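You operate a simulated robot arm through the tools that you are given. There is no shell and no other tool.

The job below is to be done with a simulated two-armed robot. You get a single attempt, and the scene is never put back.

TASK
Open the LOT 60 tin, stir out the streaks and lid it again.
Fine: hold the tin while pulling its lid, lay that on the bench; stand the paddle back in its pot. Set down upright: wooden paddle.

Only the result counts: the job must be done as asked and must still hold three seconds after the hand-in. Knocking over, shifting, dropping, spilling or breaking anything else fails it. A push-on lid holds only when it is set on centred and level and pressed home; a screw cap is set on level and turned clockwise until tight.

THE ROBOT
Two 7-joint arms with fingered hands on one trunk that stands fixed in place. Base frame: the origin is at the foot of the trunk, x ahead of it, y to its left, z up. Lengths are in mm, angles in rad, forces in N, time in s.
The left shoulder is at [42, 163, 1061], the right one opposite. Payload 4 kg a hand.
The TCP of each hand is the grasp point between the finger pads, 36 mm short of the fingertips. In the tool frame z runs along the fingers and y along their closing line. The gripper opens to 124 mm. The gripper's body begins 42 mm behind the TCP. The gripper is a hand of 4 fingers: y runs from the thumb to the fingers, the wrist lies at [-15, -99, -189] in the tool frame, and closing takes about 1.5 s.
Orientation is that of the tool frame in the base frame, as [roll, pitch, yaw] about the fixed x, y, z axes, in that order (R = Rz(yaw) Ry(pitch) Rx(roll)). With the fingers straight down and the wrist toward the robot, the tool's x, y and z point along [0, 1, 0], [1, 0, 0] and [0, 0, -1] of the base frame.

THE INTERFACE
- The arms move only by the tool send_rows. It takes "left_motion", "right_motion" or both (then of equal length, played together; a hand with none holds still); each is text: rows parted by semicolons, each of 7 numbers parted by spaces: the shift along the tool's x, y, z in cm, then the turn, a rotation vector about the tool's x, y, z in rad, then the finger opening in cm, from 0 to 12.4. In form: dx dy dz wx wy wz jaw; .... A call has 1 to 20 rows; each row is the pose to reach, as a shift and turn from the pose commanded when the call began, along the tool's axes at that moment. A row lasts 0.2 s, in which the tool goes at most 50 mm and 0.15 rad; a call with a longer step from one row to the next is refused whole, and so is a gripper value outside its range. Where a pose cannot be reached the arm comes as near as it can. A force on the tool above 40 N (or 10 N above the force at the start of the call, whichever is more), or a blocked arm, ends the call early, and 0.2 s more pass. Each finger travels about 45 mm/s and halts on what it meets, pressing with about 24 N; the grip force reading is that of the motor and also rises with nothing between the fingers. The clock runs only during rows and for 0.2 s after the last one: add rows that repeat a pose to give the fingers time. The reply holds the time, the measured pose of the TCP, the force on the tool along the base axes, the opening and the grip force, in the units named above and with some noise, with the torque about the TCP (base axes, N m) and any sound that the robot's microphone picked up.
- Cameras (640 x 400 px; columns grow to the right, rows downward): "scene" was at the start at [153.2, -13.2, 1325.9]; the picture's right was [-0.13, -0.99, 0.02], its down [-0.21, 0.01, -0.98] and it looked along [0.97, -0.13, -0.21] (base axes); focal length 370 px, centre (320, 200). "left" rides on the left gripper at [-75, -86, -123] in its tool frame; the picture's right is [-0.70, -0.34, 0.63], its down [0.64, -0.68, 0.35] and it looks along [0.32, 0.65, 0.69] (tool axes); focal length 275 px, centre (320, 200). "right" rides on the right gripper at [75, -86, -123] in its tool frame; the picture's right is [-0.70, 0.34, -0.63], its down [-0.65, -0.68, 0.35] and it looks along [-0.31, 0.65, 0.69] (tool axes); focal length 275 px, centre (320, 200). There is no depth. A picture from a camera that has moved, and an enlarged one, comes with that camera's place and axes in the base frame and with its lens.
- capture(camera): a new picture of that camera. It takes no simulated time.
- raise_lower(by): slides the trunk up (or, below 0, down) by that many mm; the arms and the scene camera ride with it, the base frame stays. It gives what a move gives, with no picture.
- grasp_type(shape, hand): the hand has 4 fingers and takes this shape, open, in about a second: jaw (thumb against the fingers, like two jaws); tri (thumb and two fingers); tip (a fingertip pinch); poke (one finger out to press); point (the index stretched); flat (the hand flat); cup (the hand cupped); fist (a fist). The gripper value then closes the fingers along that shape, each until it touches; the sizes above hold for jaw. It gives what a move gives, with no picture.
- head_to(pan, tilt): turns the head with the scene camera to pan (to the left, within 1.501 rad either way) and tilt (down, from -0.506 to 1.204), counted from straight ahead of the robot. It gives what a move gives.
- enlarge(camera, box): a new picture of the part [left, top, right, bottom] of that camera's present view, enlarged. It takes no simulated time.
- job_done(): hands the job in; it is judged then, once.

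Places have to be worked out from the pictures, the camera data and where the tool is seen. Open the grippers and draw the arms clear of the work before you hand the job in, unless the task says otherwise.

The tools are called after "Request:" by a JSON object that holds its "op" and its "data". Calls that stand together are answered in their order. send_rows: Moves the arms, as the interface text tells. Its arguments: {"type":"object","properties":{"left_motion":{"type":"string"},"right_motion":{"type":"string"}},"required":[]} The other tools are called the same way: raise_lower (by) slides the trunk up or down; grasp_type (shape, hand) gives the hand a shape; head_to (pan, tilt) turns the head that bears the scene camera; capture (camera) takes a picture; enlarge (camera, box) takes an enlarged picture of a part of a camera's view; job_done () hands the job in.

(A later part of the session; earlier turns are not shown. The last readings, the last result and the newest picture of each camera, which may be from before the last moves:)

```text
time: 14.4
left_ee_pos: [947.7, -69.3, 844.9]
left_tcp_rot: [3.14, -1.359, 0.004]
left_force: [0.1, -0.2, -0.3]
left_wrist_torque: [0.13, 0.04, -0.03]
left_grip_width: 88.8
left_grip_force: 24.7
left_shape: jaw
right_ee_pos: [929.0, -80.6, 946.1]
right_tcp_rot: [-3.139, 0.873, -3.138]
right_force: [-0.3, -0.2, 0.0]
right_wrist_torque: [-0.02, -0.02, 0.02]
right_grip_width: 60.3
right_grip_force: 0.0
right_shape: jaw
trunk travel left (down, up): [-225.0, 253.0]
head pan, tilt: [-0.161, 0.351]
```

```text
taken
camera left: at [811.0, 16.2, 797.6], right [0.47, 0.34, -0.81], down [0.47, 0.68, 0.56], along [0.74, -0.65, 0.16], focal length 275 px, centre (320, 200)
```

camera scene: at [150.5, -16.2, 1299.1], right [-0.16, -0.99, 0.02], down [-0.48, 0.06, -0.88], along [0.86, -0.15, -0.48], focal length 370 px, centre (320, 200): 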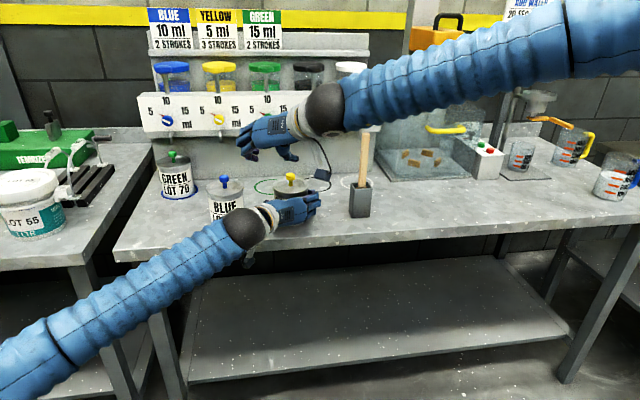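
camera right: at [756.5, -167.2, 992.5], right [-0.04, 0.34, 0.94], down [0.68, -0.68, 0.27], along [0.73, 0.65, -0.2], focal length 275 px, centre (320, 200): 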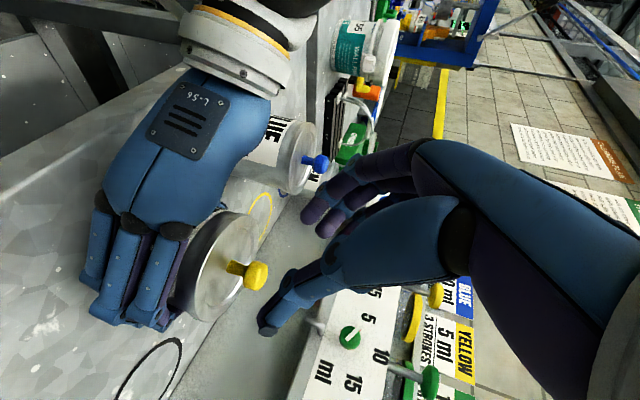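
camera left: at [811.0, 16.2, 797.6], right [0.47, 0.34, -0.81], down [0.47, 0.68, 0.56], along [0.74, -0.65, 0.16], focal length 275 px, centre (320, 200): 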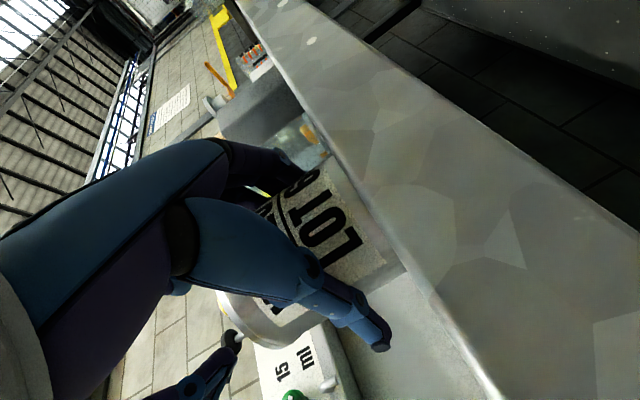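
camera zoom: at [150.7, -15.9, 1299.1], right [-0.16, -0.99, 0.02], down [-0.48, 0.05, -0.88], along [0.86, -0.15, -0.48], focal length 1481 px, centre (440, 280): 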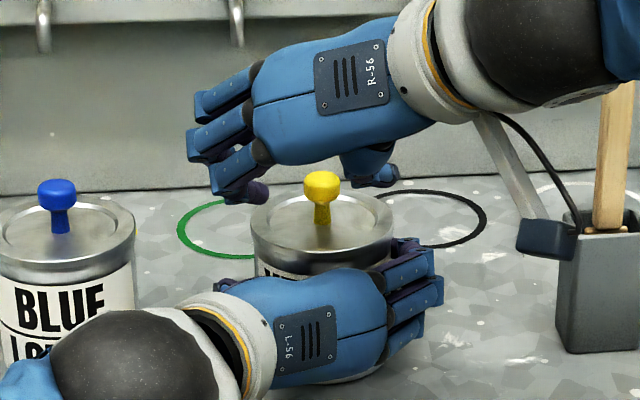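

The knob sits between thumb and fingers and clearances look right. I advance the last 19 mm and check once more before closing.

Request:
{"op": "send_rows", "data": {"right_motion": "0 0 0.7 0 0 0 5.5; 0 0.05 1.4 0 0 0 5.0; 0 0.1 1.95 0 0 0 5.0; 0 0.1 1.95 0 0 0 5.0"}}

Request:
{"op": "enlarge", "data": {"camera": "right", "box": [160, 160, 420, 360]}}

Request:
{"op": "enlarge", "data": {"camera": "scene", "box": [250, 140, 330, 220]}}

```text
time: 15.4
left_ee_pos: [948.0, -70.3, 844.5]
left_tcp_rot: [-3.14, -1.359, -0.001]
left_force: [0.1, 0.1, -0.5]
left_wrist_torque: [0.1, 0.02, -0.01]
left_grip_width: 88.7
left_grip_force: 23.9
left_shape: jaw
right_ee_pos: [943.9, -78.8, 933.3]
right_tcp_rot: [-3.14, 0.873, -3.138]
right_force: [0.3, 0.5, 0.4]
right_wrist_torque: [-0.02, -0.01, 0.01]
right_grip_width: 50.6
right_grip_force: 0.0
right_shape: jaw
trunk travel left (down, up): [-225.0, 253.0]
head pan, tilt: [-0.161, 0.351]
```

```text
2.00 times, centred on (290, 260) of right
camera zoom: at [802.3, -166.3, 955.1], right [-0.04, 0.34, 0.94], down [0.68, -0.68, 0.27], along [0.73, 0.65, -0.2], focal length 551 px, centre (380, 80)
```

zoom: 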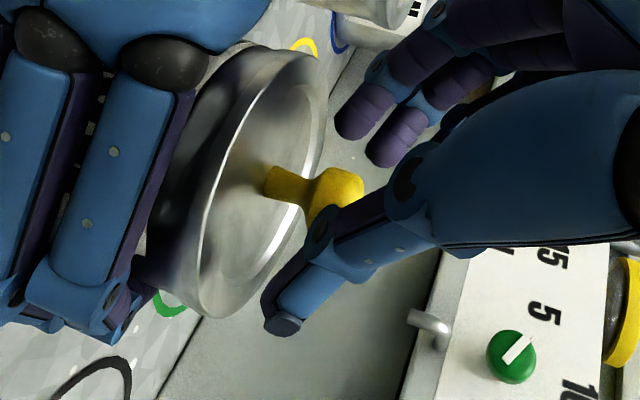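

```text
5.00 times, centred on (290, 180) of scene
camera zoom: at [150.7, -15.8, 1299.1], right [-0.16, -0.99, 0.02], down [-0.48, 0.05, -0.88], along [0.86, -0.15, -0.48], focal length 1851 px, centre (470, 300)
```

zoom: 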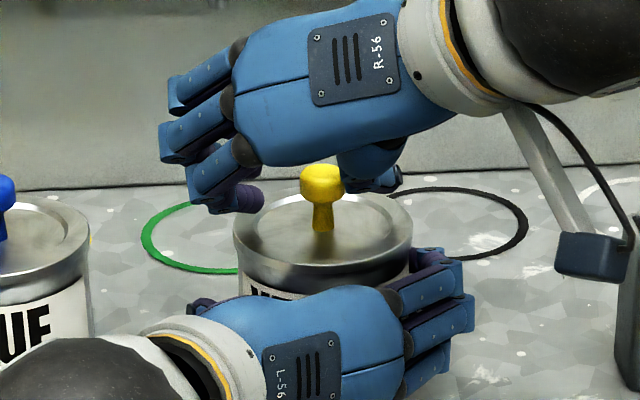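

The fingertips are on either side of the knob head, just above the lid. I close the right hand on the knob.

Request:
{"op": "send_rows", "data": {"right_motion": "0 0 0 0 0 0 4.2; 0 0 0 0 0 0 3.4; 0 0 0 0 0 0 2.7; 0 0 0 0 0 0 2.2; 0 0 0 0 0 0 1.7; 0 0 0 0 0 0 1.3; 0 0 0 0 0 0 1.3; 0 0 0 0 0 0 1.3"}}

Request:
{"op": "enlarge", "data": {"camera": "right", "box": [160, 160, 420, 360]}}

Request:
{"op": "enlarge", "data": {"camera": "scene", "box": [250, 140, 330, 220]}}

```text
time: 17.2
left_ee_pos: [946.9, -68.5, 844.3]
left_tcp_rot: [-3.139, -1.36, -0.002]
left_force: [2.3, 0.9, -0.5]
left_wrist_torque: [0.15, 0.06, -0.12]
left_grip_width: 88.6
left_grip_force: 24.6
left_shape: jaw
right_ee_pos: [943.5, -79.2, 933.9]
right_tcp_rot: [-3.139, 0.871, -3.138]
right_force: [-1.1, 0.0, 7.0]
right_wrist_torque: [0.2, -0.13, 0.15]
right_grip_width: 14.3
right_grip_force: 23.9
right_shape: jaw
trunk travel left (down, up): [-225.0, 253.0]
head pan, tilt: [-0.161, 0.351]
heard: snap
```

```text
2.00 times, centred on (290, 260) of right
camera zoom: at [802.1, -166.3, 956.0], right [-0.04, 0.34, 0.94], down [0.68, -0.68, 0.27], along [0.73, 0.65, -0.2], focal length 551 px, centre (380, 80)
```

zoom: 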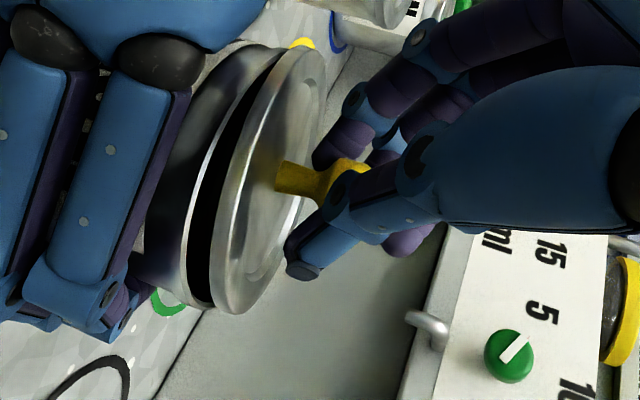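

```text
5.00 times, centred on (290, 180) of scene
camera zoom: at [150.2, -15.7, 1299.2], right [-0.16, -0.99, 0.02], down [-0.48, 0.05, -0.88], along [0.86, -0.15, -0.48], focal length 1851 px, centre (470, 300)
```

zoom: 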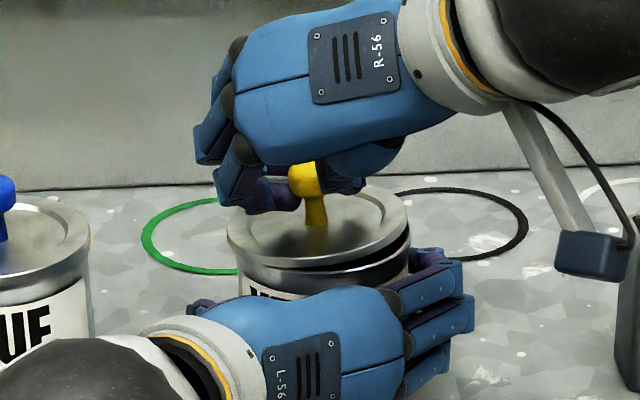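

A snap was heard: the closing grip has already popped the lid, which is now free and slightly tilted in my fingers. I lift it straight up 60 mm.

Request:
{"op": "send_rows", "data": {"right_motion": "-0.57 0 -0.48 0 0 0 1.3; -1.15 0 -0.96 0 0 0 1.3; -2.3 0 -1.93 0 0 0 1.3; -3.45 0 -2.9 0 0 0 1.3; -4.6 0 -3.86 0 0 0 1.3; -4.6 0 -3.86 0 0 0 1.3"}}

Request:
{"op": "capture", "data": {"camera": "right"}}

Request:
{"op": "enlarge", "data": {"camera": "scene", "box": [230, 110, 350, 230]}}

```text
time: 18.6
left_ee_pos: [947.1, -69.5, 844.6]
left_tcp_rot: [-3.135, -1.361, -0.005]
left_force: [0.8, 0.0, -0.4]
left_wrist_torque: [0.07, 0.05, -0.02]
left_grip_width: 88.8
left_grip_force: 24.4
left_shape: jaw
right_ee_pos: [944.7, -80.9, 994.4]
right_tcp_rot: [-3.138, 0.872, -3.138]
right_force: [0.1, 0.9, 0.6]
right_wrist_torque: [-0.01, 0.01, 0.01]
right_grip_width: 11.8
right_grip_force: 24.2
right_shape: jaw
trunk travel left (down, up): [-225.0, 253.0]
head pan, tilt: [-0.161, 0.351]
```

```text
taken
camera right: at [803.0, -167.8, 1015.6], right [-0.04, 0.34, 0.94], down [0.68, -0.68, 0.27], along [0.73, 0.65, -0.2], focal length 275 px, centre (320, 200)
```

right: 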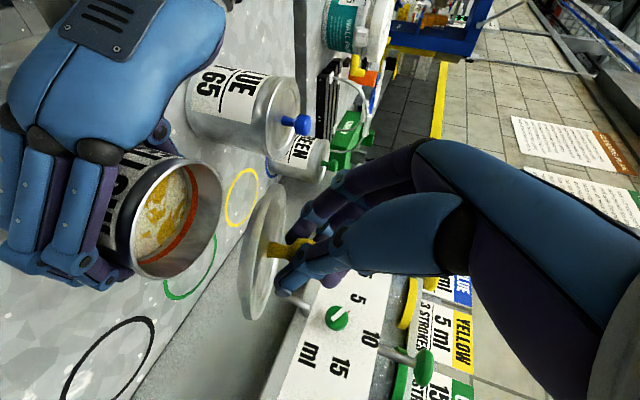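

```text
3.33 times, centred on (290, 170) of scene
camera zoom: at [150.7, -15.8, 1299.0], right [-0.16, -0.99, 0.02], down [-0.48, 0.05, -0.88], along [0.86, -0.15, -0.48], focal length 1234 px, centre (420, 300)
```

zoom: 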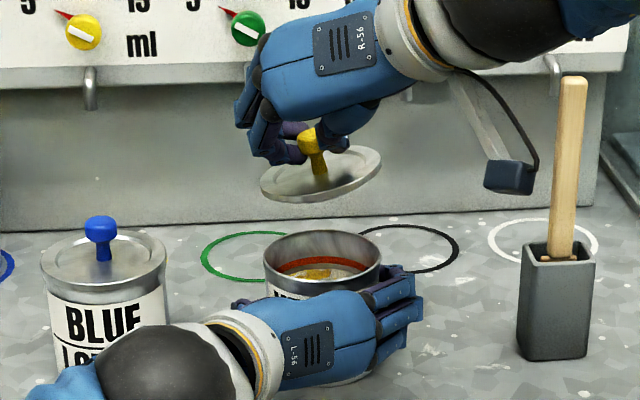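

The lid is off, hanging by its knob stem and tilted about 17° with its right side up; the open tin shows yellow streaks. I carry the lid back, then around in front of the pot to the free bench on the right, yawing the hand to suit the arm.

Request:
{"op": "send_rows", "data": {"right_motion": "1.21 -0.72 -2.07 0 0 0 1.0; 2.43 -1.45 -4.14 0 0 0 1.0; 3.64 -2.18 -6.21 0 0 0 1.0; 4.86 -2.9 -8.28 0 0 0 1.0; 5.07 -5.26 -8.37 0.0322 0 0.027 1.0; 5.27 -7.62 -8.46 0.0643 0 0.054 1.0; 5.48 -9.98 -8.55 0.0965 0 0.081 1.0; 5.68 -12.34 -8.64 0.1287 0 0.108 1.0; 5.89 -14.7 -8.73 0.1609 0 0.135 1.0; 6.1 -17.06 -8.81 0.193 0 0.162 1.0; 6.3 -19.42 -8.9 0.2252 0 0.189 1.0; 6.51 -21.78 -8.99 0.2574 0 0.216 1.0; 6.71 -24.14 -9.08 0.2895 0 0.243 1.0; 6.92 -26.5 -9.17 0.3217 0 0.27 1.0; 6.92 -26.5 -9.17 0.3217 0 0.27 1.0"}}

Request:
{"op": "capture", "data": {"camera": "scene"}}

Request:
{"op": "capture", "data": {"camera": "right"}}

```text
time: 21.8
left_ee_pos: [947.3, -69.6, 845.6]
left_tcp_rot: [-3.137, -1.361, -0.002]
left_force: [0.5, 0.5, -0.9]
left_wrist_torque: [0.13, 0.07, 0.0]
left_grip_width: 89.0
left_grip_force: 23.9
left_shape: jaw
right_ee_pos: [826.7, -339.2, 998.0]
right_tcp_rot: [3.136, 0.88, 2.714]
right_force: [0.3, 0.3, -1.1]
right_wrist_torque: [0.01, 0.04, 0.02]
right_grip_width: 5.3
right_grip_force: 24.3
right_shape: jaw
right hand out of reach, approached as far as the arm can: row 14, 15
trunk travel left (down, up): [-225.0, 253.0]
head pan, tilt: [-0.161, 0.351]
```

```text
taken
camera scene: at [150.6, -15.7, 1299.1], right [-0.16, -0.99, 0.02], down [-0.48, 0.05, -0.88], along [0.86, -0.15, -0.48], focal length 370 px, centre (320, 200)
```

scene: 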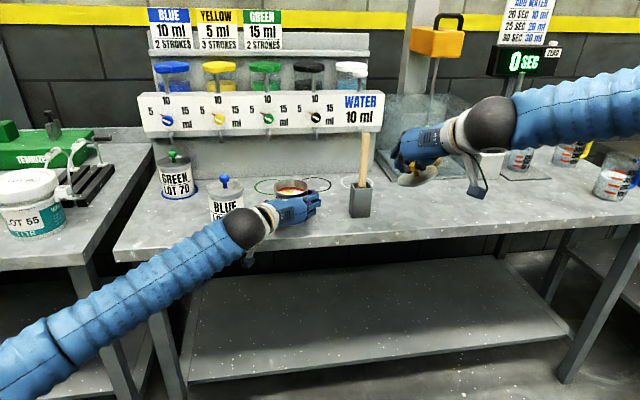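

```text
taken
camera right: at [661.5, -360.5, 1017.6], right [0.1, 0.32, 0.94], down [0.34, -0.9, 0.27], along [0.94, 0.29, -0.2], focal length 275 px, centre (320, 200)
```

right: 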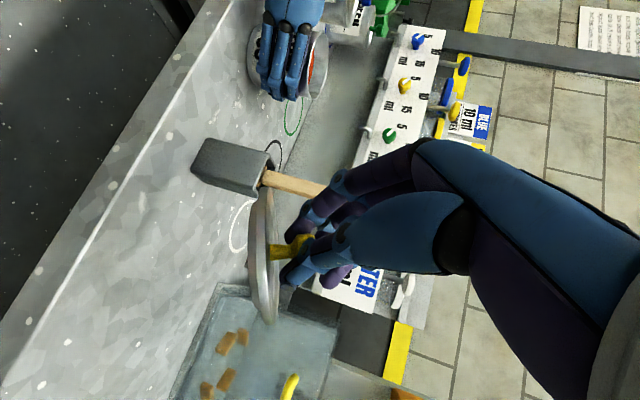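

The lid is now over the free bench right of the pot, TCP (827, -339, 998). I zoom in on it to judge its tilt and the grip.

Request:
{"op": "enlarge", "data": {"camera": "scene", "box": [340, 90, 500, 230]}}

Request:
{"op": "enlarge", "data": {"camera": "right", "box": [180, 120, 420, 340]}}

```text
2.86 times, centred on (420, 160) of scene
camera zoom: at [150.6, -15.7, 1299.1], right [-0.16, -0.99, 0.02], down [-0.48, 0.05, -0.88], along [0.86, -0.15, -0.48], focal length 1058 px, centre (34, 314)
```

zoom: 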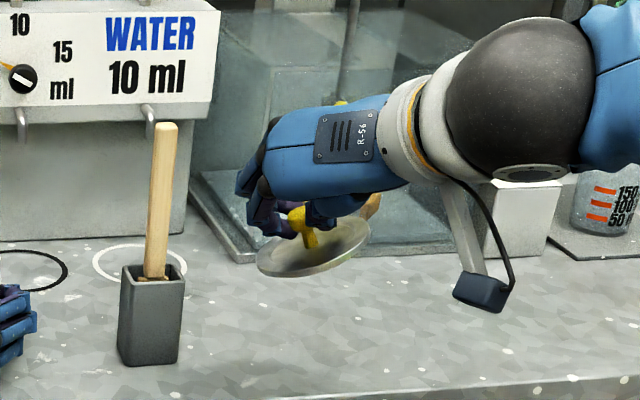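

```text
1.82 times, centred on (300, 230) of right
camera zoom: at [661.5, -360.5, 1017.6], right [0.1, 0.32, 0.94], down [0.34, -0.9, 0.27], along [0.94, 0.29, -0.2], focal length 500 px, centre (356, 146)
```

zoom: 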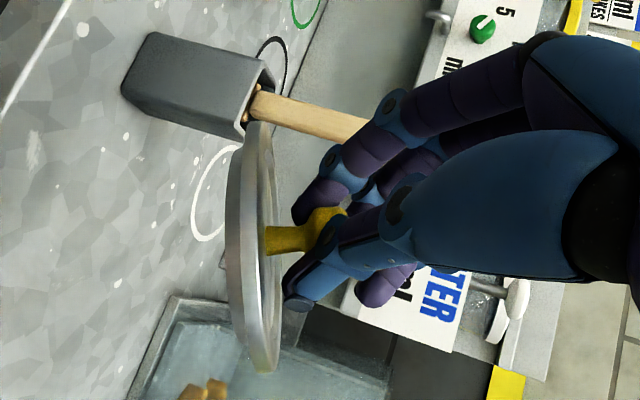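

The stem leans about 27° toward +y. I move over the lay-down spot at a safe height while rolling the hand to level the lid.

Request:
{"op": "send_rows", "data": {"right_motion": "0.35 0.19 1.72 -0.055 0.039 0.066 1.0; 0.69 0.39 3.43 -0.109 0.077 0.132 1.0; 1.04 0.58 5.15 -0.164 0.116 0.198 1.0; 1.38 0.78 6.86 -0.218 0.154 0.264 1.0; 1.73 0.97 8.58 -0.273 0.193 0.33 1.0; 1.73 0.97 8.58 -0.273 0.193 0.33 1.0"}}

Request:
{"op": "enlarge", "data": {"camera": "scene", "box": [340, 100, 500, 240]}}

Request:
{"op": "capture", "data": {"camera": "right"}}

```text
time: 23.2
left_ee_pos: [947.1, -69.0, 844.7]
left_tcp_rot: [3.14, -1.361, 0.003]
left_force: [-0.5, -0.5, 0.1]
left_wrist_torque: [0.13, 0.06, 0.02]
left_grip_width: 88.8
left_grip_force: 24.0
left_shape: jaw
right_ee_pos: [882.3, -353.6, 930.7]
right_tcp_rot: [2.62, 0.598, 2.362]
right_force: [0.0, 0.4, 0.3]
right_wrist_torque: [0.0, 0.03, -0.01]
right_grip_width: 5.4
right_grip_force: 24.0
right_shape: jaw
trunk travel left (down, up): [-225.0, 253.0]
head pan, tilt: [-0.161, 0.351]
```

```text
2.86 times, centred on (420, 170) of scene
camera zoom: at [150.5, -15.7, 1299.2], right [-0.16, -0.99, 0.02], down [-0.48, 0.05, -0.88], along [0.86, -0.15, -0.48], focal length 1058 px, centre (34, 286)
```

zoom: 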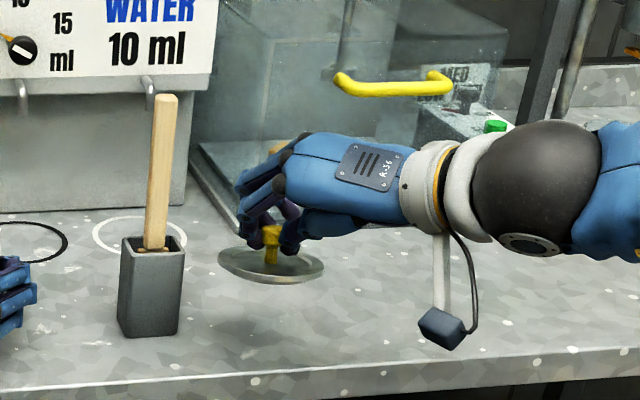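

```text
taken
camera right: at [717.3, -382.7, 940.4], right [0.1, -0.14, 0.98], down [0.34, -0.93, -0.17], along [0.93, 0.35, -0.05], focal length 275 px, centre (320, 200)
```

right: 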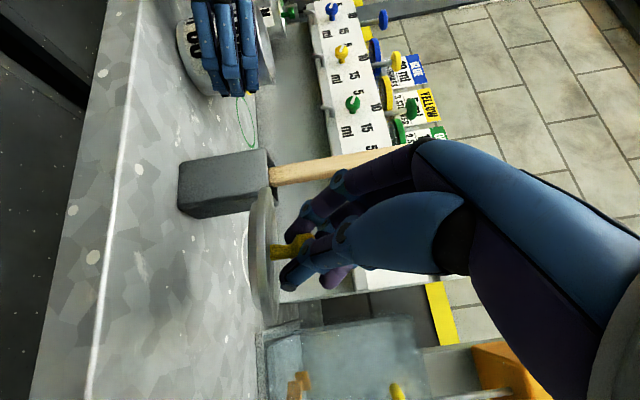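

The lid is now level (its ellipse slope matches a level disc) with its centre at about (902, -347, 891), clear of the pot and bench edge. I lower it 66 mm, to just above the bench.

Request:
{"op": "send_rows", "data": {"right_motion": "0.93 -0.68 1.18 0 0 0 1.0; 1.86 -1.36 2.37 0 0 0 1.0; 2.79 -2.04 3.55 0 0 0 1.0; 3.72 -2.72 4.73 0 0 0 1.0; 3.72 -2.72 4.73 0 0 0 1.0"}}

Request:
{"op": "enlarge", "data": {"camera": "scene", "box": [340, 130, 480, 250]}}

Request:
{"op": "enlarge", "data": {"camera": "right", "box": [180, 130, 420, 340]}}

```text
time: 24.4
left_ee_pos: [947.3, -70.0, 843.5]
left_tcp_rot: [3.14, -1.359, 0.004]
left_force: [-0.8, 1.4, -0.8]
left_wrist_torque: [0.11, 0.02, -0.03]
left_grip_width: 89.0
left_grip_force: 24.1
left_shape: jaw
right_ee_pos: [884.2, -352.4, 862.3]
right_tcp_rot: [2.621, 0.599, 2.364]
right_force: [-0.7, 0.4, -0.9]
right_wrist_torque: [0.03, -0.01, -0.02]
right_grip_width: 5.4
right_grip_force: 23.9
right_shape: jaw
trunk travel left (down, up): [-225.0, 253.0]
head pan, tilt: [-0.161, 0.351]
```

```text
3.33 times, centred on (410, 190) of scene
camera zoom: at [150.6, -15.9, 1299.1], right [-0.16, -0.99, 0.02], down [-0.48, 0.05, -0.88], along [0.86, -0.15, -0.48], focal length 1234 px, centre (20, 233)
```

zoom: 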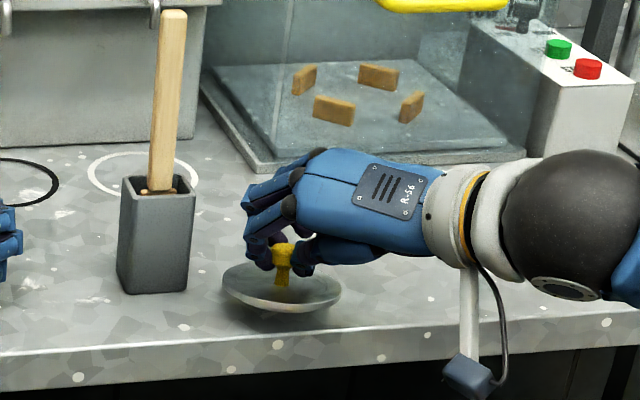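

```text
1.90 times, centred on (300, 235) of right
camera zoom: at [719.2, -381.8, 873.1], right [0.11, -0.14, 0.98], down [0.34, -0.93, -0.16], along [0.93, 0.35, -0.05], focal length 524 px, centre (358, 133)
```

zoom: 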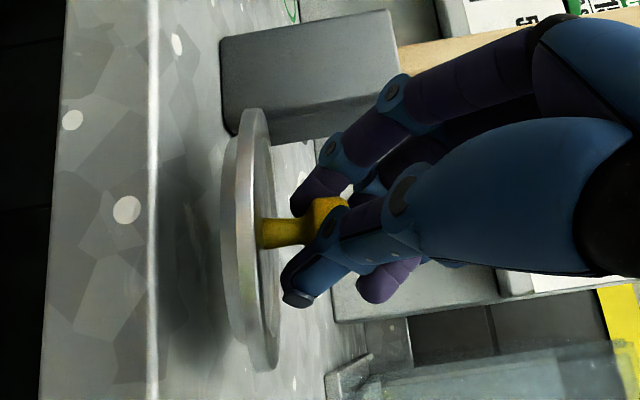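

The lid is level within about 2° and some 8–10 mm above the bench. I lower it in small steps, watching the force for contact.

Request:
{"op": "send_rows", "data": {"right_motion": "0.17 -0.12 0.215 0 0 0 1.0; 0.34 -0.25 0.43 0 0 0 1.0; 0.34 -0.25 0.43 0 0 0 1.0"}}

Request:
{"op": "enlarge", "data": {"camera": "scene", "box": [380, 180, 440, 240]}}

Request:
{"op": "enlarge", "data": {"camera": "right", "box": [180, 130, 420, 340]}}

```text
time: 25.2
left_ee_pos: [947.6, -68.7, 844.7]
left_tcp_rot: [-3.14, -1.361, 0.0]
left_force: [-0.2, -0.8, -0.5]
left_wrist_torque: [0.17, 0.03, 0.02]
left_grip_width: 88.9
left_grip_force: 24.0
left_shape: jaw
right_ee_pos: [883.4, -352.3, 855.4]
right_tcp_rot: [2.62, 0.598, 2.363]
right_force: [0.8, -0.3, -1.1]
right_wrist_torque: [0.0, -0.04, 0.01]
right_grip_width: 5.4
right_grip_force: 24.1
right_shape: jaw
trunk travel left (down, up): [-225.0, 253.0]
head pan, tilt: [-0.161, 0.351]
```

```text
6.67 times, centred on (410, 210) of scene
camera zoom: at [150.6, -16.0, 1299.1], right [-0.16, -0.99, 0.02], down [-0.48, 0.05, -0.88], along [0.86, -0.15, -0.48], focal length 2468 px, centre (-280, 133)
```

zoom: 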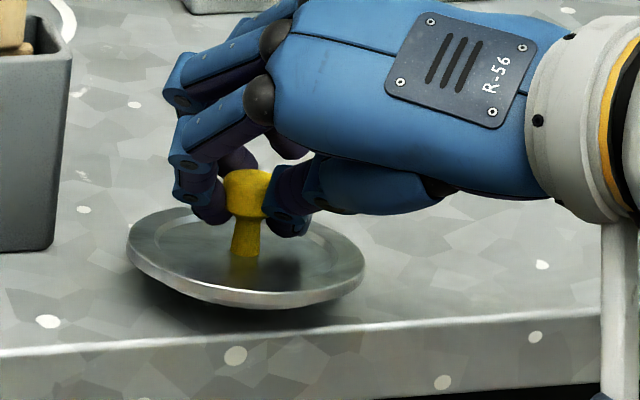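

```text
1.90 times, centred on (300, 235) of right
camera zoom: at [718.0, -382.9, 866.6], right [0.11, -0.14, 0.98], down [0.34, -0.93, -0.16], along [0.93, 0.35, -0.05], focal length 524 px, centre (358, 133)
```

zoom: 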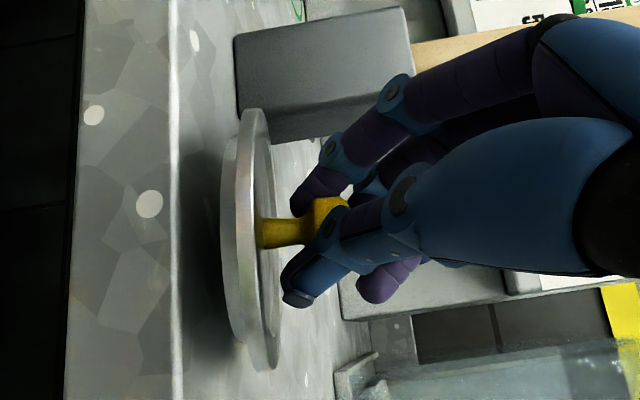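

Lid top is now at about z 817, so its lower rim should be roughly 3 mm above the bench. I lower in 1.5 mm steps until the force reading shows contact.

Request:
{"op": "send_rows", "data": {"right_motion": "0.085 -0.06 0.107 0 0 0 1.0; 0.17 -0.12 0.215 0 0 0 1.0; 0.17 -0.12 0.215 0 0 0 1.0"}}

```text
time: 26.0
left_ee_pos: [948.7, -68.7, 844.9]
left_tcp_rot: [3.139, -1.361, 0.003]
left_force: [-0.4, 0.0, 0.6]
left_wrist_torque: [0.12, 0.0, 0.03]
left_grip_width: 89.0
left_grip_force: 23.5
left_shape: jaw
right_ee_pos: [883.6, -355.0, 854.1]
right_tcp_rot: [2.619, 0.6, 2.36]
right_force: [-0.3, 0.2, -0.5]
right_wrist_torque: [0.02, 0.01, 0.02]
right_grip_width: 5.4
right_grip_force: 24.3
right_shape: jaw
trunk travel left (down, up): [-225.0, 253.0]
head pan, tilt: [-0.161, 0.351]
```

No contact yet (force about zero). I go on lowering in small steps.

Request:
{"op": "send_rows", "data": {"right_motion": "0.085 -0.06 0.107 0 0 0 1.0; 0.17 -0.12 0.215 0 0 0 1.0; 0.17 -0.12 0.215 0 0 0 1.0"}}

Request:
{"op": "enlarge", "data": {"camera": "scene", "box": [380, 180, 440, 240]}}

```text
time: 26.8
left_ee_pos: [947.2, -70.3, 845.2]
left_tcp_rot: [3.138, -1.36, 0.005]
left_force: [1.1, -0.6, 0.4]
left_wrist_torque: [0.11, 0.03, -0.03]
left_grip_width: 88.6
left_grip_force: 24.0
left_shape: jaw
right_ee_pos: [882.6, -353.9, 850.5]
right_tcp_rot: [2.619, 0.598, 2.362]
right_force: [-1.3, 0.3, 0.8]
right_wrist_torque: [0.05, -0.08, 0.0]
right_grip_width: 5.6
right_grip_force: 23.8
right_shape: jaw
trunk travel left (down, up): [-225.0, 253.0]
head pan, tilt: [-0.161, 0.351]
```

```text
6.67 times, centred on (410, 210) of scene
camera zoom: at [150.5, -15.9, 1299.1], right [-0.16, -0.99, 0.02], down [-0.48, 0.05, -0.88], along [0.86, -0.15, -0.48], focal length 2468 px, centre (-280, 133)
```

zoom: 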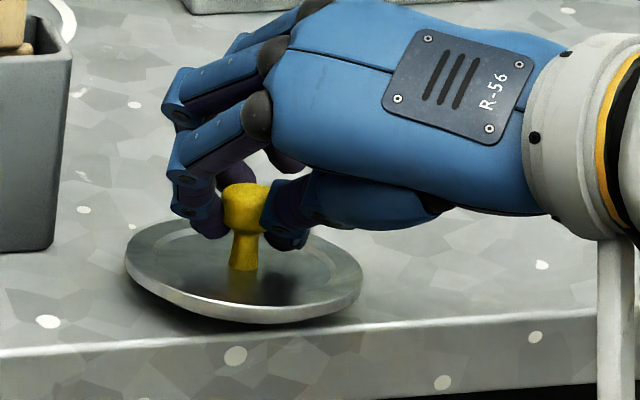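

A slight torque suggests the rim is just starting to touch. I go 2 mm further and check.

Request:
{"op": "send_rows", "data": {"right_motion": "0.055 -0.04 0.07 0 0 0 1.0; 0.11 -0.08 0.145 0 0 0 1.0; 0.11 -0.08 0.145 0 0 0 1.0"}}

Request:
{"op": "enlarge", "data": {"camera": "scene", "box": [380, 180, 440, 240]}}

Request:
{"op": "enlarge", "data": {"camera": "right", "box": [180, 130, 420, 340]}}

```text
time: 27.6
left_ee_pos: [948.2, -69.9, 844.8]
left_tcp_rot: [-3.14, -1.361, 0.0]
left_force: [0.2, 0.1, -0.2]
left_wrist_torque: [0.1, 0.06, -0.02]
left_grip_width: 88.7
left_grip_force: 23.8
left_shape: jaw
right_ee_pos: [883.0, -354.2, 847.3]
right_tcp_rot: [2.62, 0.598, 2.365]
right_force: [-1.0, 0.7, 4.7]
right_wrist_torque: [0.05, -0.11, -0.01]
right_grip_width: 4.7
right_grip_force: 23.8
right_shape: jaw
trunk travel left (down, up): [-225.0, 253.0]
head pan, tilt: [-0.161, 0.351]
```

```text
6.67 times, centred on (410, 210) of scene
camera zoom: at [150.0, -15.7, 1299.2], right [-0.16, -0.99, 0.02], down [-0.48, 0.05, -0.88], along [0.86, -0.15, -0.48], focal length 2468 px, centre (-280, 133)
```

zoom: 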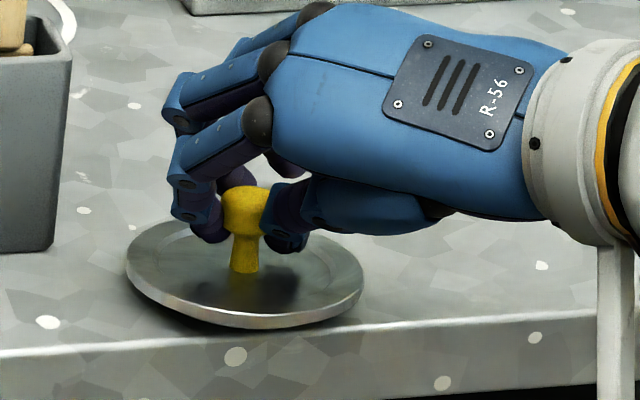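

```text
1.90 times, centred on (300, 235) of right
camera zoom: at [717.8, -383.3, 858.8], right [0.1, -0.14, 0.99], down [0.34, -0.93, -0.16], along [0.93, 0.35, -0.05], focal length 524 px, centre (358, 133)
```

zoom: 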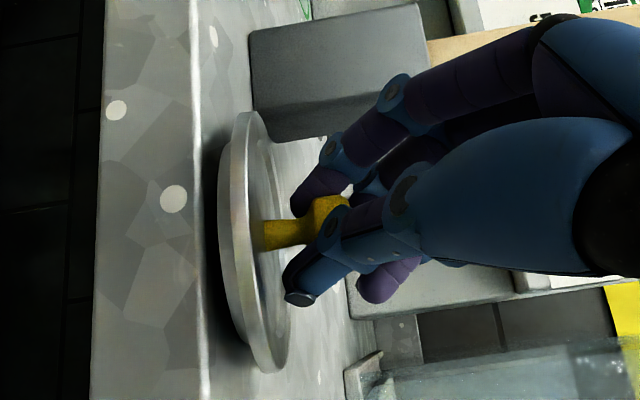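

Contact now reads 4.7 N, so the lid is resting on the bench. I open the fingers gently.

Request:
{"op": "send_rows", "data": {"right_motion": "0 0 0 0 0 0 1.6; 0 0 0 0 0 0 2.2; 0 0 0 0 0 0 2.8; 0 0 0 0 0 0 3.4; 0 0 0 0 0 0 4.2; 0 0 0 0 0 0 5.0; 0 0 0 0 0 0 5.0"}}

Request:
{"op": "enlarge", "data": {"camera": "scene", "box": [380, 180, 440, 240]}}

Request:
{"op": "enlarge", "data": {"camera": "right", "box": [180, 130, 420, 340]}}

```text
time: 29.2
left_ee_pos: [947.7, -68.8, 845.2]
left_tcp_rot: [-3.139, -1.36, -0.001]
left_force: [0.4, -0.1, -0.5]
left_wrist_torque: [0.07, 0.04, -0.03]
left_grip_width: 88.8
left_grip_force: 23.7
left_shape: jaw
right_ee_pos: [882.3, -353.2, 849.4]
right_tcp_rot: [2.618, 0.601, 2.361]
right_force: [-0.3, 4.3, 13.7]
right_wrist_torque: [-0.15, -0.18, 0.05]
right_grip_width: 42.5
right_grip_force: 0.1
right_shape: jaw
trunk travel left (down, up): [-225.0, 253.0]
head pan, tilt: [-0.161, 0.351]
```

```text
6.67 times, centred on (410, 210) of scene
camera zoom: at [149.7, -15.2, 1299.3], right [-0.16, -0.99, 0.02], down [-0.48, 0.05, -0.88], along [0.86, -0.15, -0.48], focal length 2468 px, centre (-280, 133)
```

zoom: 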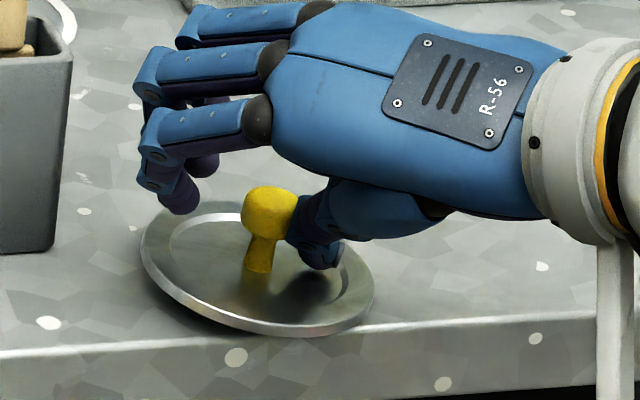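

```text
1.90 times, centred on (300, 235) of right
camera zoom: at [717.7, -382.8, 859.6], right [0.1, -0.14, 0.99], down [0.34, -0.93, -0.16], along [0.93, 0.35, -0.05], focal length 524 px, centre (358, 133)
```

zoom: 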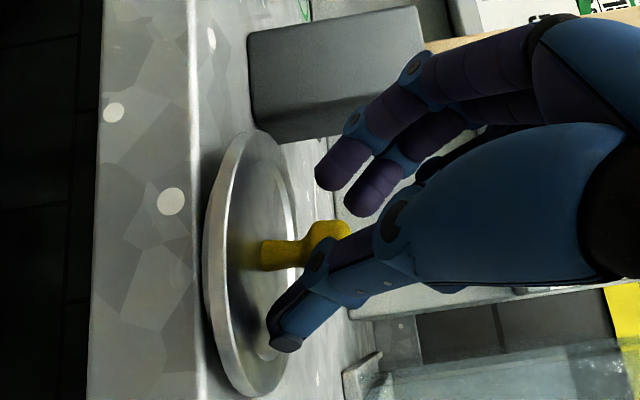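

Opening made the thumb tip press on the lid (13.7 N) and tilt it slightly. I lift the hand off with a small move to the right, so that the thumb leaves the knob without dragging it.

Request:
{"op": "send_rows", "data": {"right_motion": "-0.34 0.0 -0.29 0 0 0 5.0; -0.86 -0.12 -0.65 0 0 0 5.0; -1.3 -0.03 -1.51 0 0 0 5.0; -1.3 -0.03 -1.51 0 0 0 5.0"}}

Request:
{"op": "enlarge", "data": {"camera": "scene", "box": [380, 180, 440, 240]}}

Request:
{"op": "enlarge", "data": {"camera": "right", "box": [180, 130, 420, 340]}}

```text
time: 30.2
left_ee_pos: [947.4, -69.2, 844.4]
left_tcp_rot: [3.131, -1.361, 0.012]
left_force: [0.2, 0.6, 0.2]
left_wrist_torque: [0.13, 0.07, 0.01]
left_grip_width: 88.6
left_grip_force: 24.5
left_shape: jaw
right_ee_pos: [880.4, -362.6, 865.4]
right_tcp_rot: [2.619, 0.599, 2.361]
right_force: [0.3, 0.1, 0.7]
right_wrist_torque: [0.01, 0.0, 0.02]
right_grip_width: 49.8
right_grip_force: 0.1
right_shape: jaw
trunk travel left (down, up): [-225.0, 253.0]
head pan, tilt: [-0.161, 0.351]
```

```text
6.67 times, centred on (410, 210) of scene
camera zoom: at [150.6, -16.0, 1299.0], right [-0.16, -0.99, 0.02], down [-0.48, 0.05, -0.88], along [0.86, -0.15, -0.48], focal length 2468 px, centre (-280, 133)
```

zoom: 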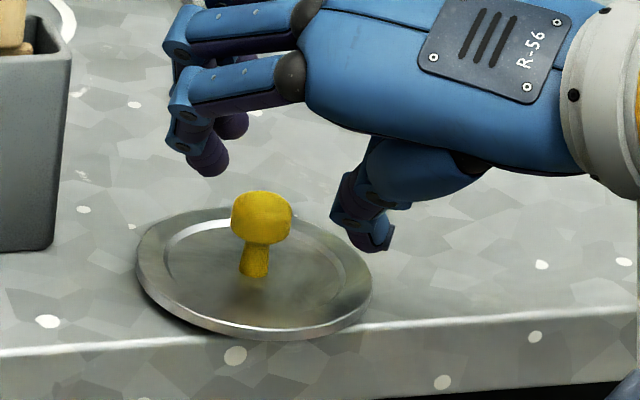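

```text
1.90 times, centred on (300, 235) of right
camera zoom: at [715.3, -391.5, 876.4], right [0.11, -0.14, 0.98], down [0.34, -0.93, -0.16], along [0.93, 0.35, -0.05], focal length 524 px, centre (358, 133)
```

zoom: 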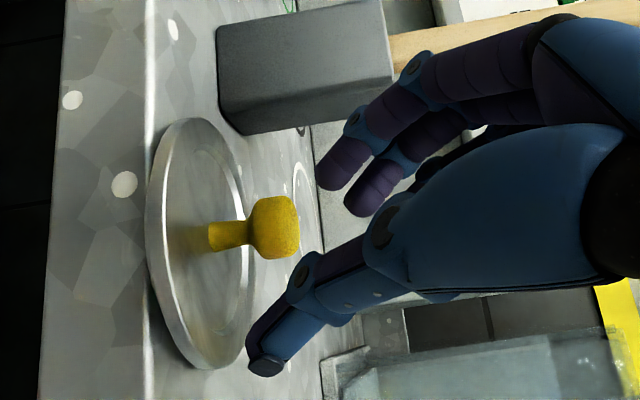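

The lid lies flat on the bench at about (890, -345), clear of everything. I now lift the right hand clear, square it again, and bring it in front of the paddle handle at about (869, -221, 985).

Request:
{"op": "send_rows", "data": {"right_motion": "-1.57 0.67 -2.58 0 0 0 5.0; -3.14 1.33 -5.15 0 0 0 5.5; -2.72 2.78 -6.74 0.0546 -0.0387 -0.0657 6.0; -2.31 4.22 -8.33 0.1093 -0.0775 -0.1315 6.0; -1.89 5.67 -9.92 0.1639 -0.1162 -0.1972 6.0; -1.48 7.11 -11.51 0.2186 -0.155 -0.263 6.0; -1.06 8.56 -13.1 0.2732 -0.1937 -0.3287 6.0; 0.01 11.06 -11.8 0.2732 -0.1937 -0.3287 6.0; 1.07 13.55 -10.51 0.2732 -0.1937 -0.3287 6.0; 2.14 16.05 -9.21 0.2732 -0.1937 -0.3287 6.0; 2.14 16.05 -9.21 0.2732 -0.1937 -0.3287 6.0"}}

Request:
{"op": "capture", "data": {"camera": "right"}}

Request:
{"op": "capture", "data": {"camera": "scene"}}

Request:
{"op": "enlarge", "data": {"camera": "scene", "box": [260, 100, 440, 240]}}

```text
time: 32.6
left_ee_pos: [946.9, -70.2, 844.1]
left_tcp_rot: [-3.14, -1.361, -0.002]
left_force: [0.0, -1.0, 0.4]
left_wrist_torque: [0.08, 0.02, 0.01]
left_grip_width: 88.8
left_grip_force: 24.2
left_shape: jaw
right_ee_pos: [865.9, -218.8, 986.2]
right_tcp_rot: [-3.14, 0.873, 2.723]
right_force: [-1.1, 0.0, 0.5]
right_wrist_torque: [0.01, 0.01, -0.01]
right_grip_width: 59.9
right_grip_force: 0.1
right_shape: jaw
trunk travel left (down, up): [-225.0, 253.0]
head pan, tilt: [-0.161, 0.351]
```

```text
taken
camera right: at [701.9, -241.2, 1008.7], right [0.1, 0.32, 0.94], down [0.34, -0.9, 0.27], along [0.93, 0.29, -0.2], focal length 275 px, centre (320, 200)
```

right: 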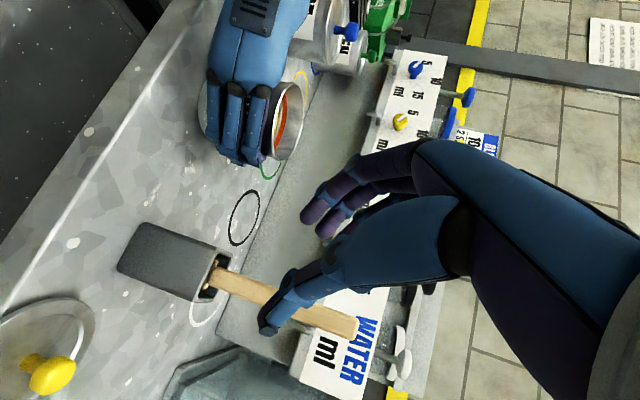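

```text
taken
camera scene: at [150.5, -16.2, 1299.1], right [-0.16, -0.99, 0.02], down [-0.48, 0.06, -0.88], along [0.86, -0.15, -0.48], focal length 370 px, centre (320, 200)
```

scene: 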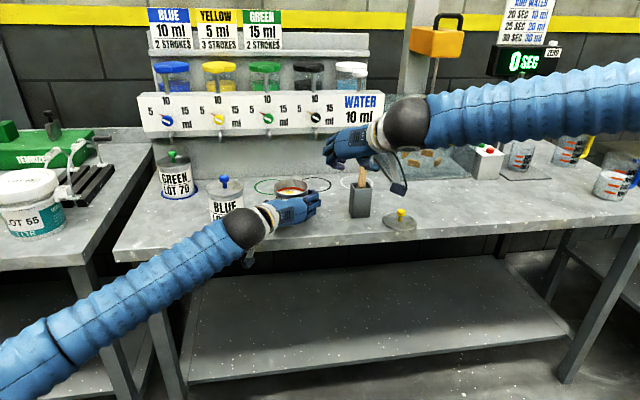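

```text
2.86 times, centred on (350, 170) of scene
camera zoom: at [150.5, -16.2, 1299.1], right [-0.16, -0.99, 0.02], down [-0.48, 0.06, -0.88], along [0.86, -0.15, -0.48], focal length 1058 px, centre (234, 286)
```

zoom: 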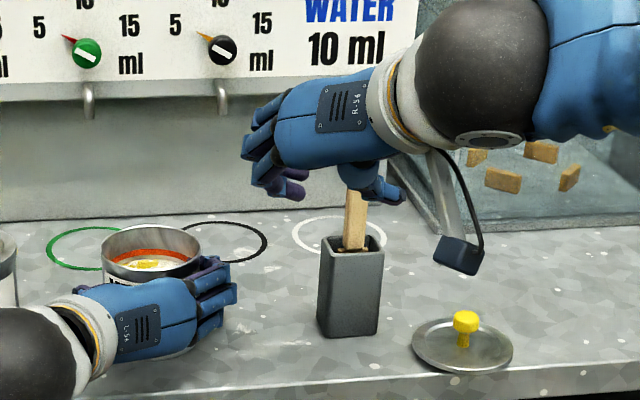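

The hand is squared and lined up with the handle within 1 mm. I approach horizontally 60 mm first and check.

Request:
{"op": "send_rows", "data": {"right_motion": "-1.29 0 1.53 0 0 0 6.0; -2.57 -0.03 3.06 0 0 0 6.0; -3.86 -0.06 4.6 0 0 0 6.0; -3.86 -0.06 4.6 0 0 0 6.0"}}

Request:
{"op": "enlarge", "data": {"camera": "right", "box": [180, 140, 440, 360]}}

Request:
{"op": "enlarge", "data": {"camera": "scene", "box": [310, 100, 410, 220]}}

```text
time: 33.6
left_ee_pos: [947.7, -69.6, 844.1]
left_tcp_rot: [3.14, -1.361, 0.002]
left_force: [-0.8, -0.4, -0.1]
left_wrist_torque: [0.1, 0.03, 0.0]
left_grip_width: 88.8
left_grip_force: 24.1
left_shape: jaw
right_ee_pos: [922.2, -244.6, 987.4]
right_tcp_rot: [3.142, 0.871, 2.723]
right_force: [0.1, -0.3, -0.4]
right_wrist_torque: [0.0, 0.02, 0.0]
right_grip_width: 59.9
right_grip_force: 0.1
right_shape: jaw
trunk travel left (down, up): [-225.0, 253.0]
head pan, tilt: [-0.161, 0.351]
```

```text
1.82 times, centred on (310, 250) of right
camera zoom: at [757.7, -265.9, 1008.9], right [0.1, 0.32, 0.94], down [0.34, -0.9, 0.27], along [0.93, 0.29, -0.2], focal length 500 px, centre (338, 109)
```

zoom: 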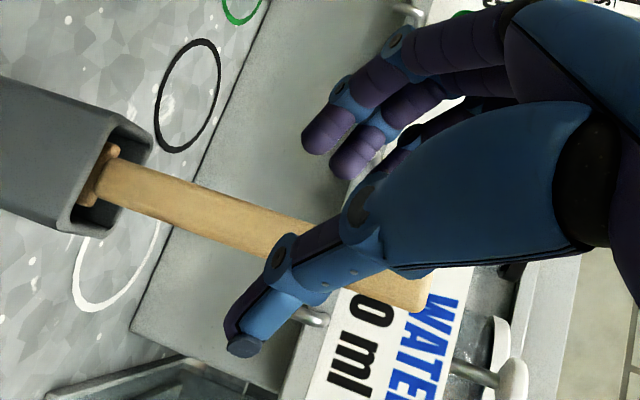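

```text
3.33 times, centred on (360, 160) of scene
camera zoom: at [150.6, -16.0, 1299.1], right [-0.16, -0.99, 0.02], down [-0.48, 0.06, -0.88], along [0.86, -0.15, -0.48], focal length 1234 px, centre (187, 333)
```

zoom: 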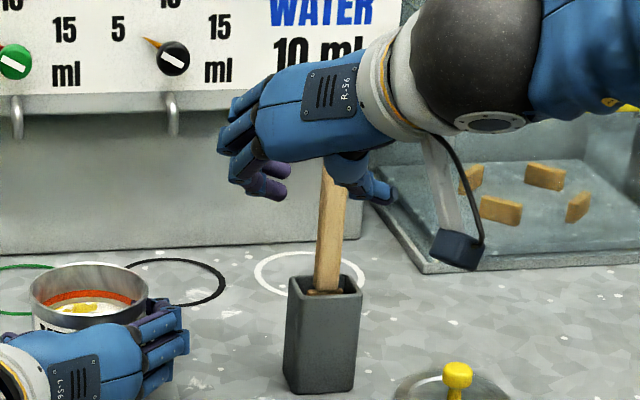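

The handle is well centred between thumb and fingers. I turn the hand a little to align better with the handle's faces and move in the last 32 mm.

Request:
{"op": "send_rows", "data": {"right_motion": "-0.05 -0.36 0.06 -0.084 0 -0.071 6.0; -0.1 -0.72 0.12 -0.1685 0 -0.1415 6.0; -0.73 -0.5 0.92 -0.1685 0 -0.1415 6.0; -1.36 -0.27 1.72 -0.1685 0 -0.1415 6.0; -1.99 -0.03 2.53 -0.1685 0 -0.1415 6.0; -1.99 -0.03 2.53 -0.1685 0 -0.1415 6.0"}}

Request:
{"op": "enlarge", "data": {"camera": "right", "box": [180, 140, 440, 360]}}

Request:
{"op": "enlarge", "data": {"camera": "scene", "box": [310, 100, 410, 220]}}

```text
time: 35.0
left_ee_pos: [948.2, -70.0, 844.3]
left_tcp_rot: [3.14, -1.361, 0.003]
left_force: [0.3, -1.0, 0.2]
left_wrist_torque: [0.07, 0.01, -0.01]
left_grip_width: 88.9
left_grip_force: 24.0
left_shape: jaw
right_ee_pos: [905.7, -226.8, 972.6]
right_tcp_rot: [-3.141, 0.874, 2.943]
right_force: [-0.1, -0.3, 0.7]
right_wrist_torque: [-0.01, -0.02, 0.0]
right_grip_width: 59.8
right_grip_force: 0.1
right_shape: jaw
right hand out of reach, approached as far as the arm can: row 2, 3, 4, 5, 6
trunk travel left (down, up): [-225.0, 253.0]
head pan, tilt: [-0.161, 0.351]
```

```text
1.82 times, centred on (310, 250) of right
camera zoom: at [748.8, -282.7, 994.5], right [0.03, 0.34, 0.94], down [0.53, -0.8, 0.27], along [0.85, 0.49, -0.2], focal length 500 px, centre (338, 109)
```

zoom: 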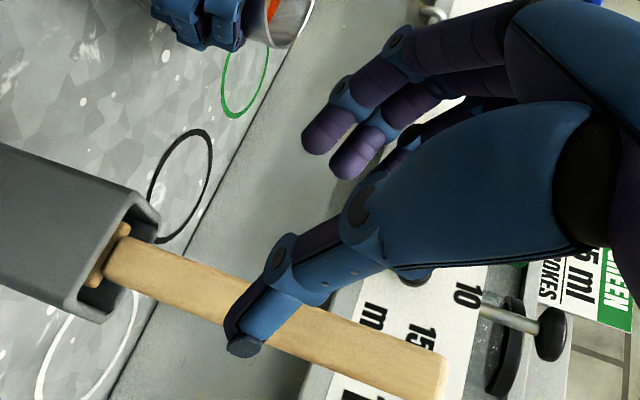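

```text
3.33 times, centred on (360, 160) of scene
camera zoom: at [150.6, -15.9, 1299.1], right [-0.16, -0.99, 0.02], down [-0.48, 0.05, -0.88], along [0.86, -0.15, -0.48], focal length 1234 px, centre (187, 333)
```

zoom: 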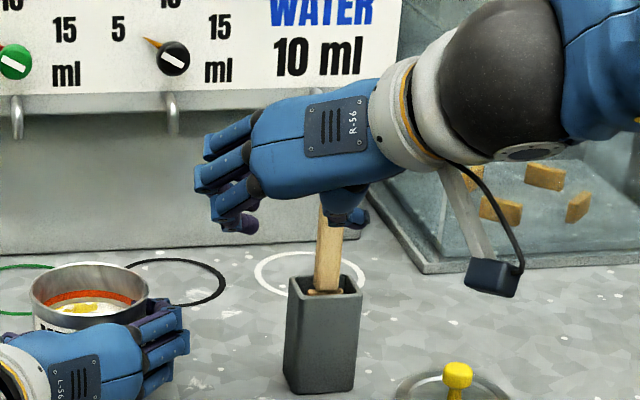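

That yaw is not reachable here and the arm backed off to (906, -227, 973) without touching anything. I turn back to the earlier orientation, which works, and then move onto the handle.

Request:
{"op": "send_rows", "data": {"right_motion": "-0.9 -0.64 0.03 0.0844 0 0.0706 6.0; -1.8 -1.28 0.07 0.1687 0 0.1412 6.0; -1.8 -1.28 0.07 0.1687 0 0.1412 6.0"}}

Request:
{"op": "enlarge", "data": {"camera": "right", "box": [180, 140, 440, 360]}}

```text
time: 35.8
left_ee_pos: [948.8, -69.9, 844.4]
left_tcp_rot: [-3.14, -1.361, 0.0]
left_force: [-0.1, 0.5, -0.6]
left_wrist_torque: [0.09, -0.01, -0.03]
left_grip_width: 89.0
left_grip_force: 23.9
left_shape: jaw
right_ee_pos: [913.5, -240.6, 986.4]
right_tcp_rot: [-3.138, 0.873, 2.723]
right_force: [0.8, -0.4, 0.2]
right_wrist_torque: [0.01, 0.01, 0.0]
right_grip_width: 59.9
right_grip_force: 0.1
right_shape: jaw
trunk travel left (down, up): [-225.0, 253.0]
head pan, tilt: [-0.161, 0.351]
```

```text
1.82 times, centred on (310, 250) of right
camera zoom: at [748.9, -262.2, 1007.8], right [0.1, 0.32, 0.94], down [0.34, -0.9, 0.27], along [0.93, 0.29, -0.2], focal length 500 px, centre (338, 109)
```

zoom: 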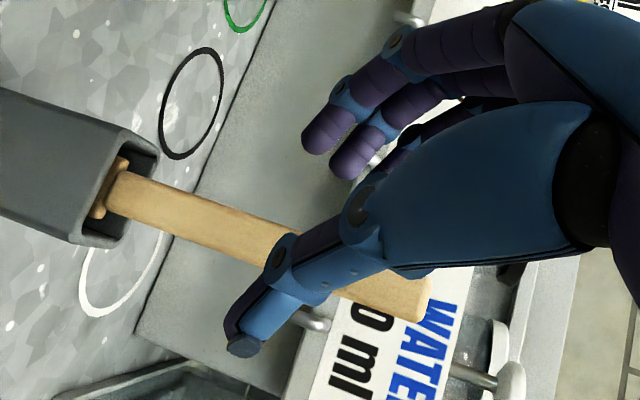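

Back in the good orientation at (913.5, -240.6, 986), centred on the handle. I advance 41 mm so that the handle sits at the grasp point.

Request:
{"op": "send_rows", "data": {"right_motion": "-0.88 0 1.05 0 0 0 6.0; -1.76 -0.02 2.1 0 0 0 5.5; -2.64 -0.04 3.14 0 0 0 5.0; -2.64 -0.04 3.14 0 0 0 5.0"}}

Request:
{"op": "enlarge", "data": {"camera": "right", "box": [180, 140, 440, 360]}}

Request:
{"op": "enlarge", "data": {"camera": "scene", "box": [310, 100, 410, 220]}}

```text
time: 36.8
left_ee_pos: [947.3, -70.2, 844.8]
left_tcp_rot: [-3.141, -1.361, 0.001]
left_force: [-0.3, 0.2, -0.2]
left_wrist_torque: [0.1, 0.01, -0.02]
left_grip_width: 89.1
left_grip_force: 23.7
left_shape: jaw
right_ee_pos: [950.7, -258.9, 984.7]
right_tcp_rot: [-3.141, 0.873, 2.723]
right_force: [0.3, -0.3, 0.0]
right_wrist_torque: [-0.01, 0.02, -0.04]
right_grip_width: 50.7
right_grip_force: 0.0
right_shape: jaw
trunk travel left (down, up): [-225.0, 253.0]
head pan, tilt: [-0.161, 0.351]
```

```text
1.82 times, centred on (310, 250) of right
camera zoom: at [785.8, -280.2, 1006.5], right [0.1, 0.32, 0.94], down [0.34, -0.9, 0.27], along [0.93, 0.29, -0.2], focal length 500 px, centre (338, 109)
```

zoom: 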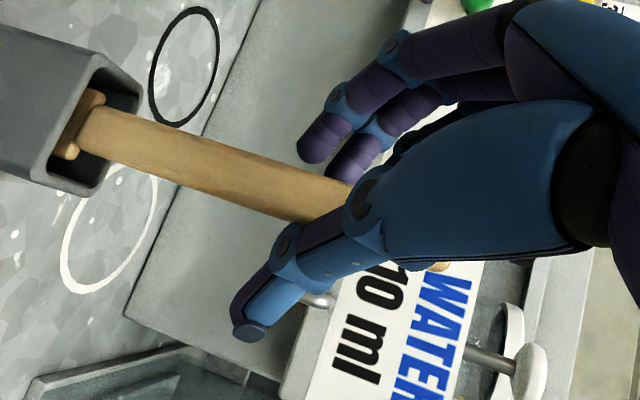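

```text
3.33 times, centred on (360, 160) of scene
camera zoom: at [150.5, -16.0, 1299.1], right [-0.16, -0.99, 0.02], down [-0.48, 0.06, -0.88], along [0.86, -0.15, -0.48], focal length 1234 px, centre (187, 333)
```

zoom: 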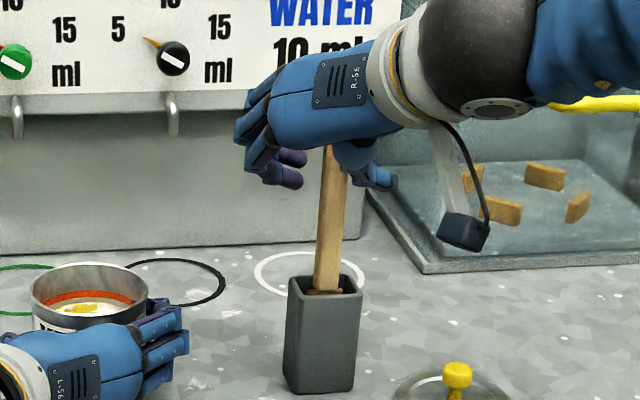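

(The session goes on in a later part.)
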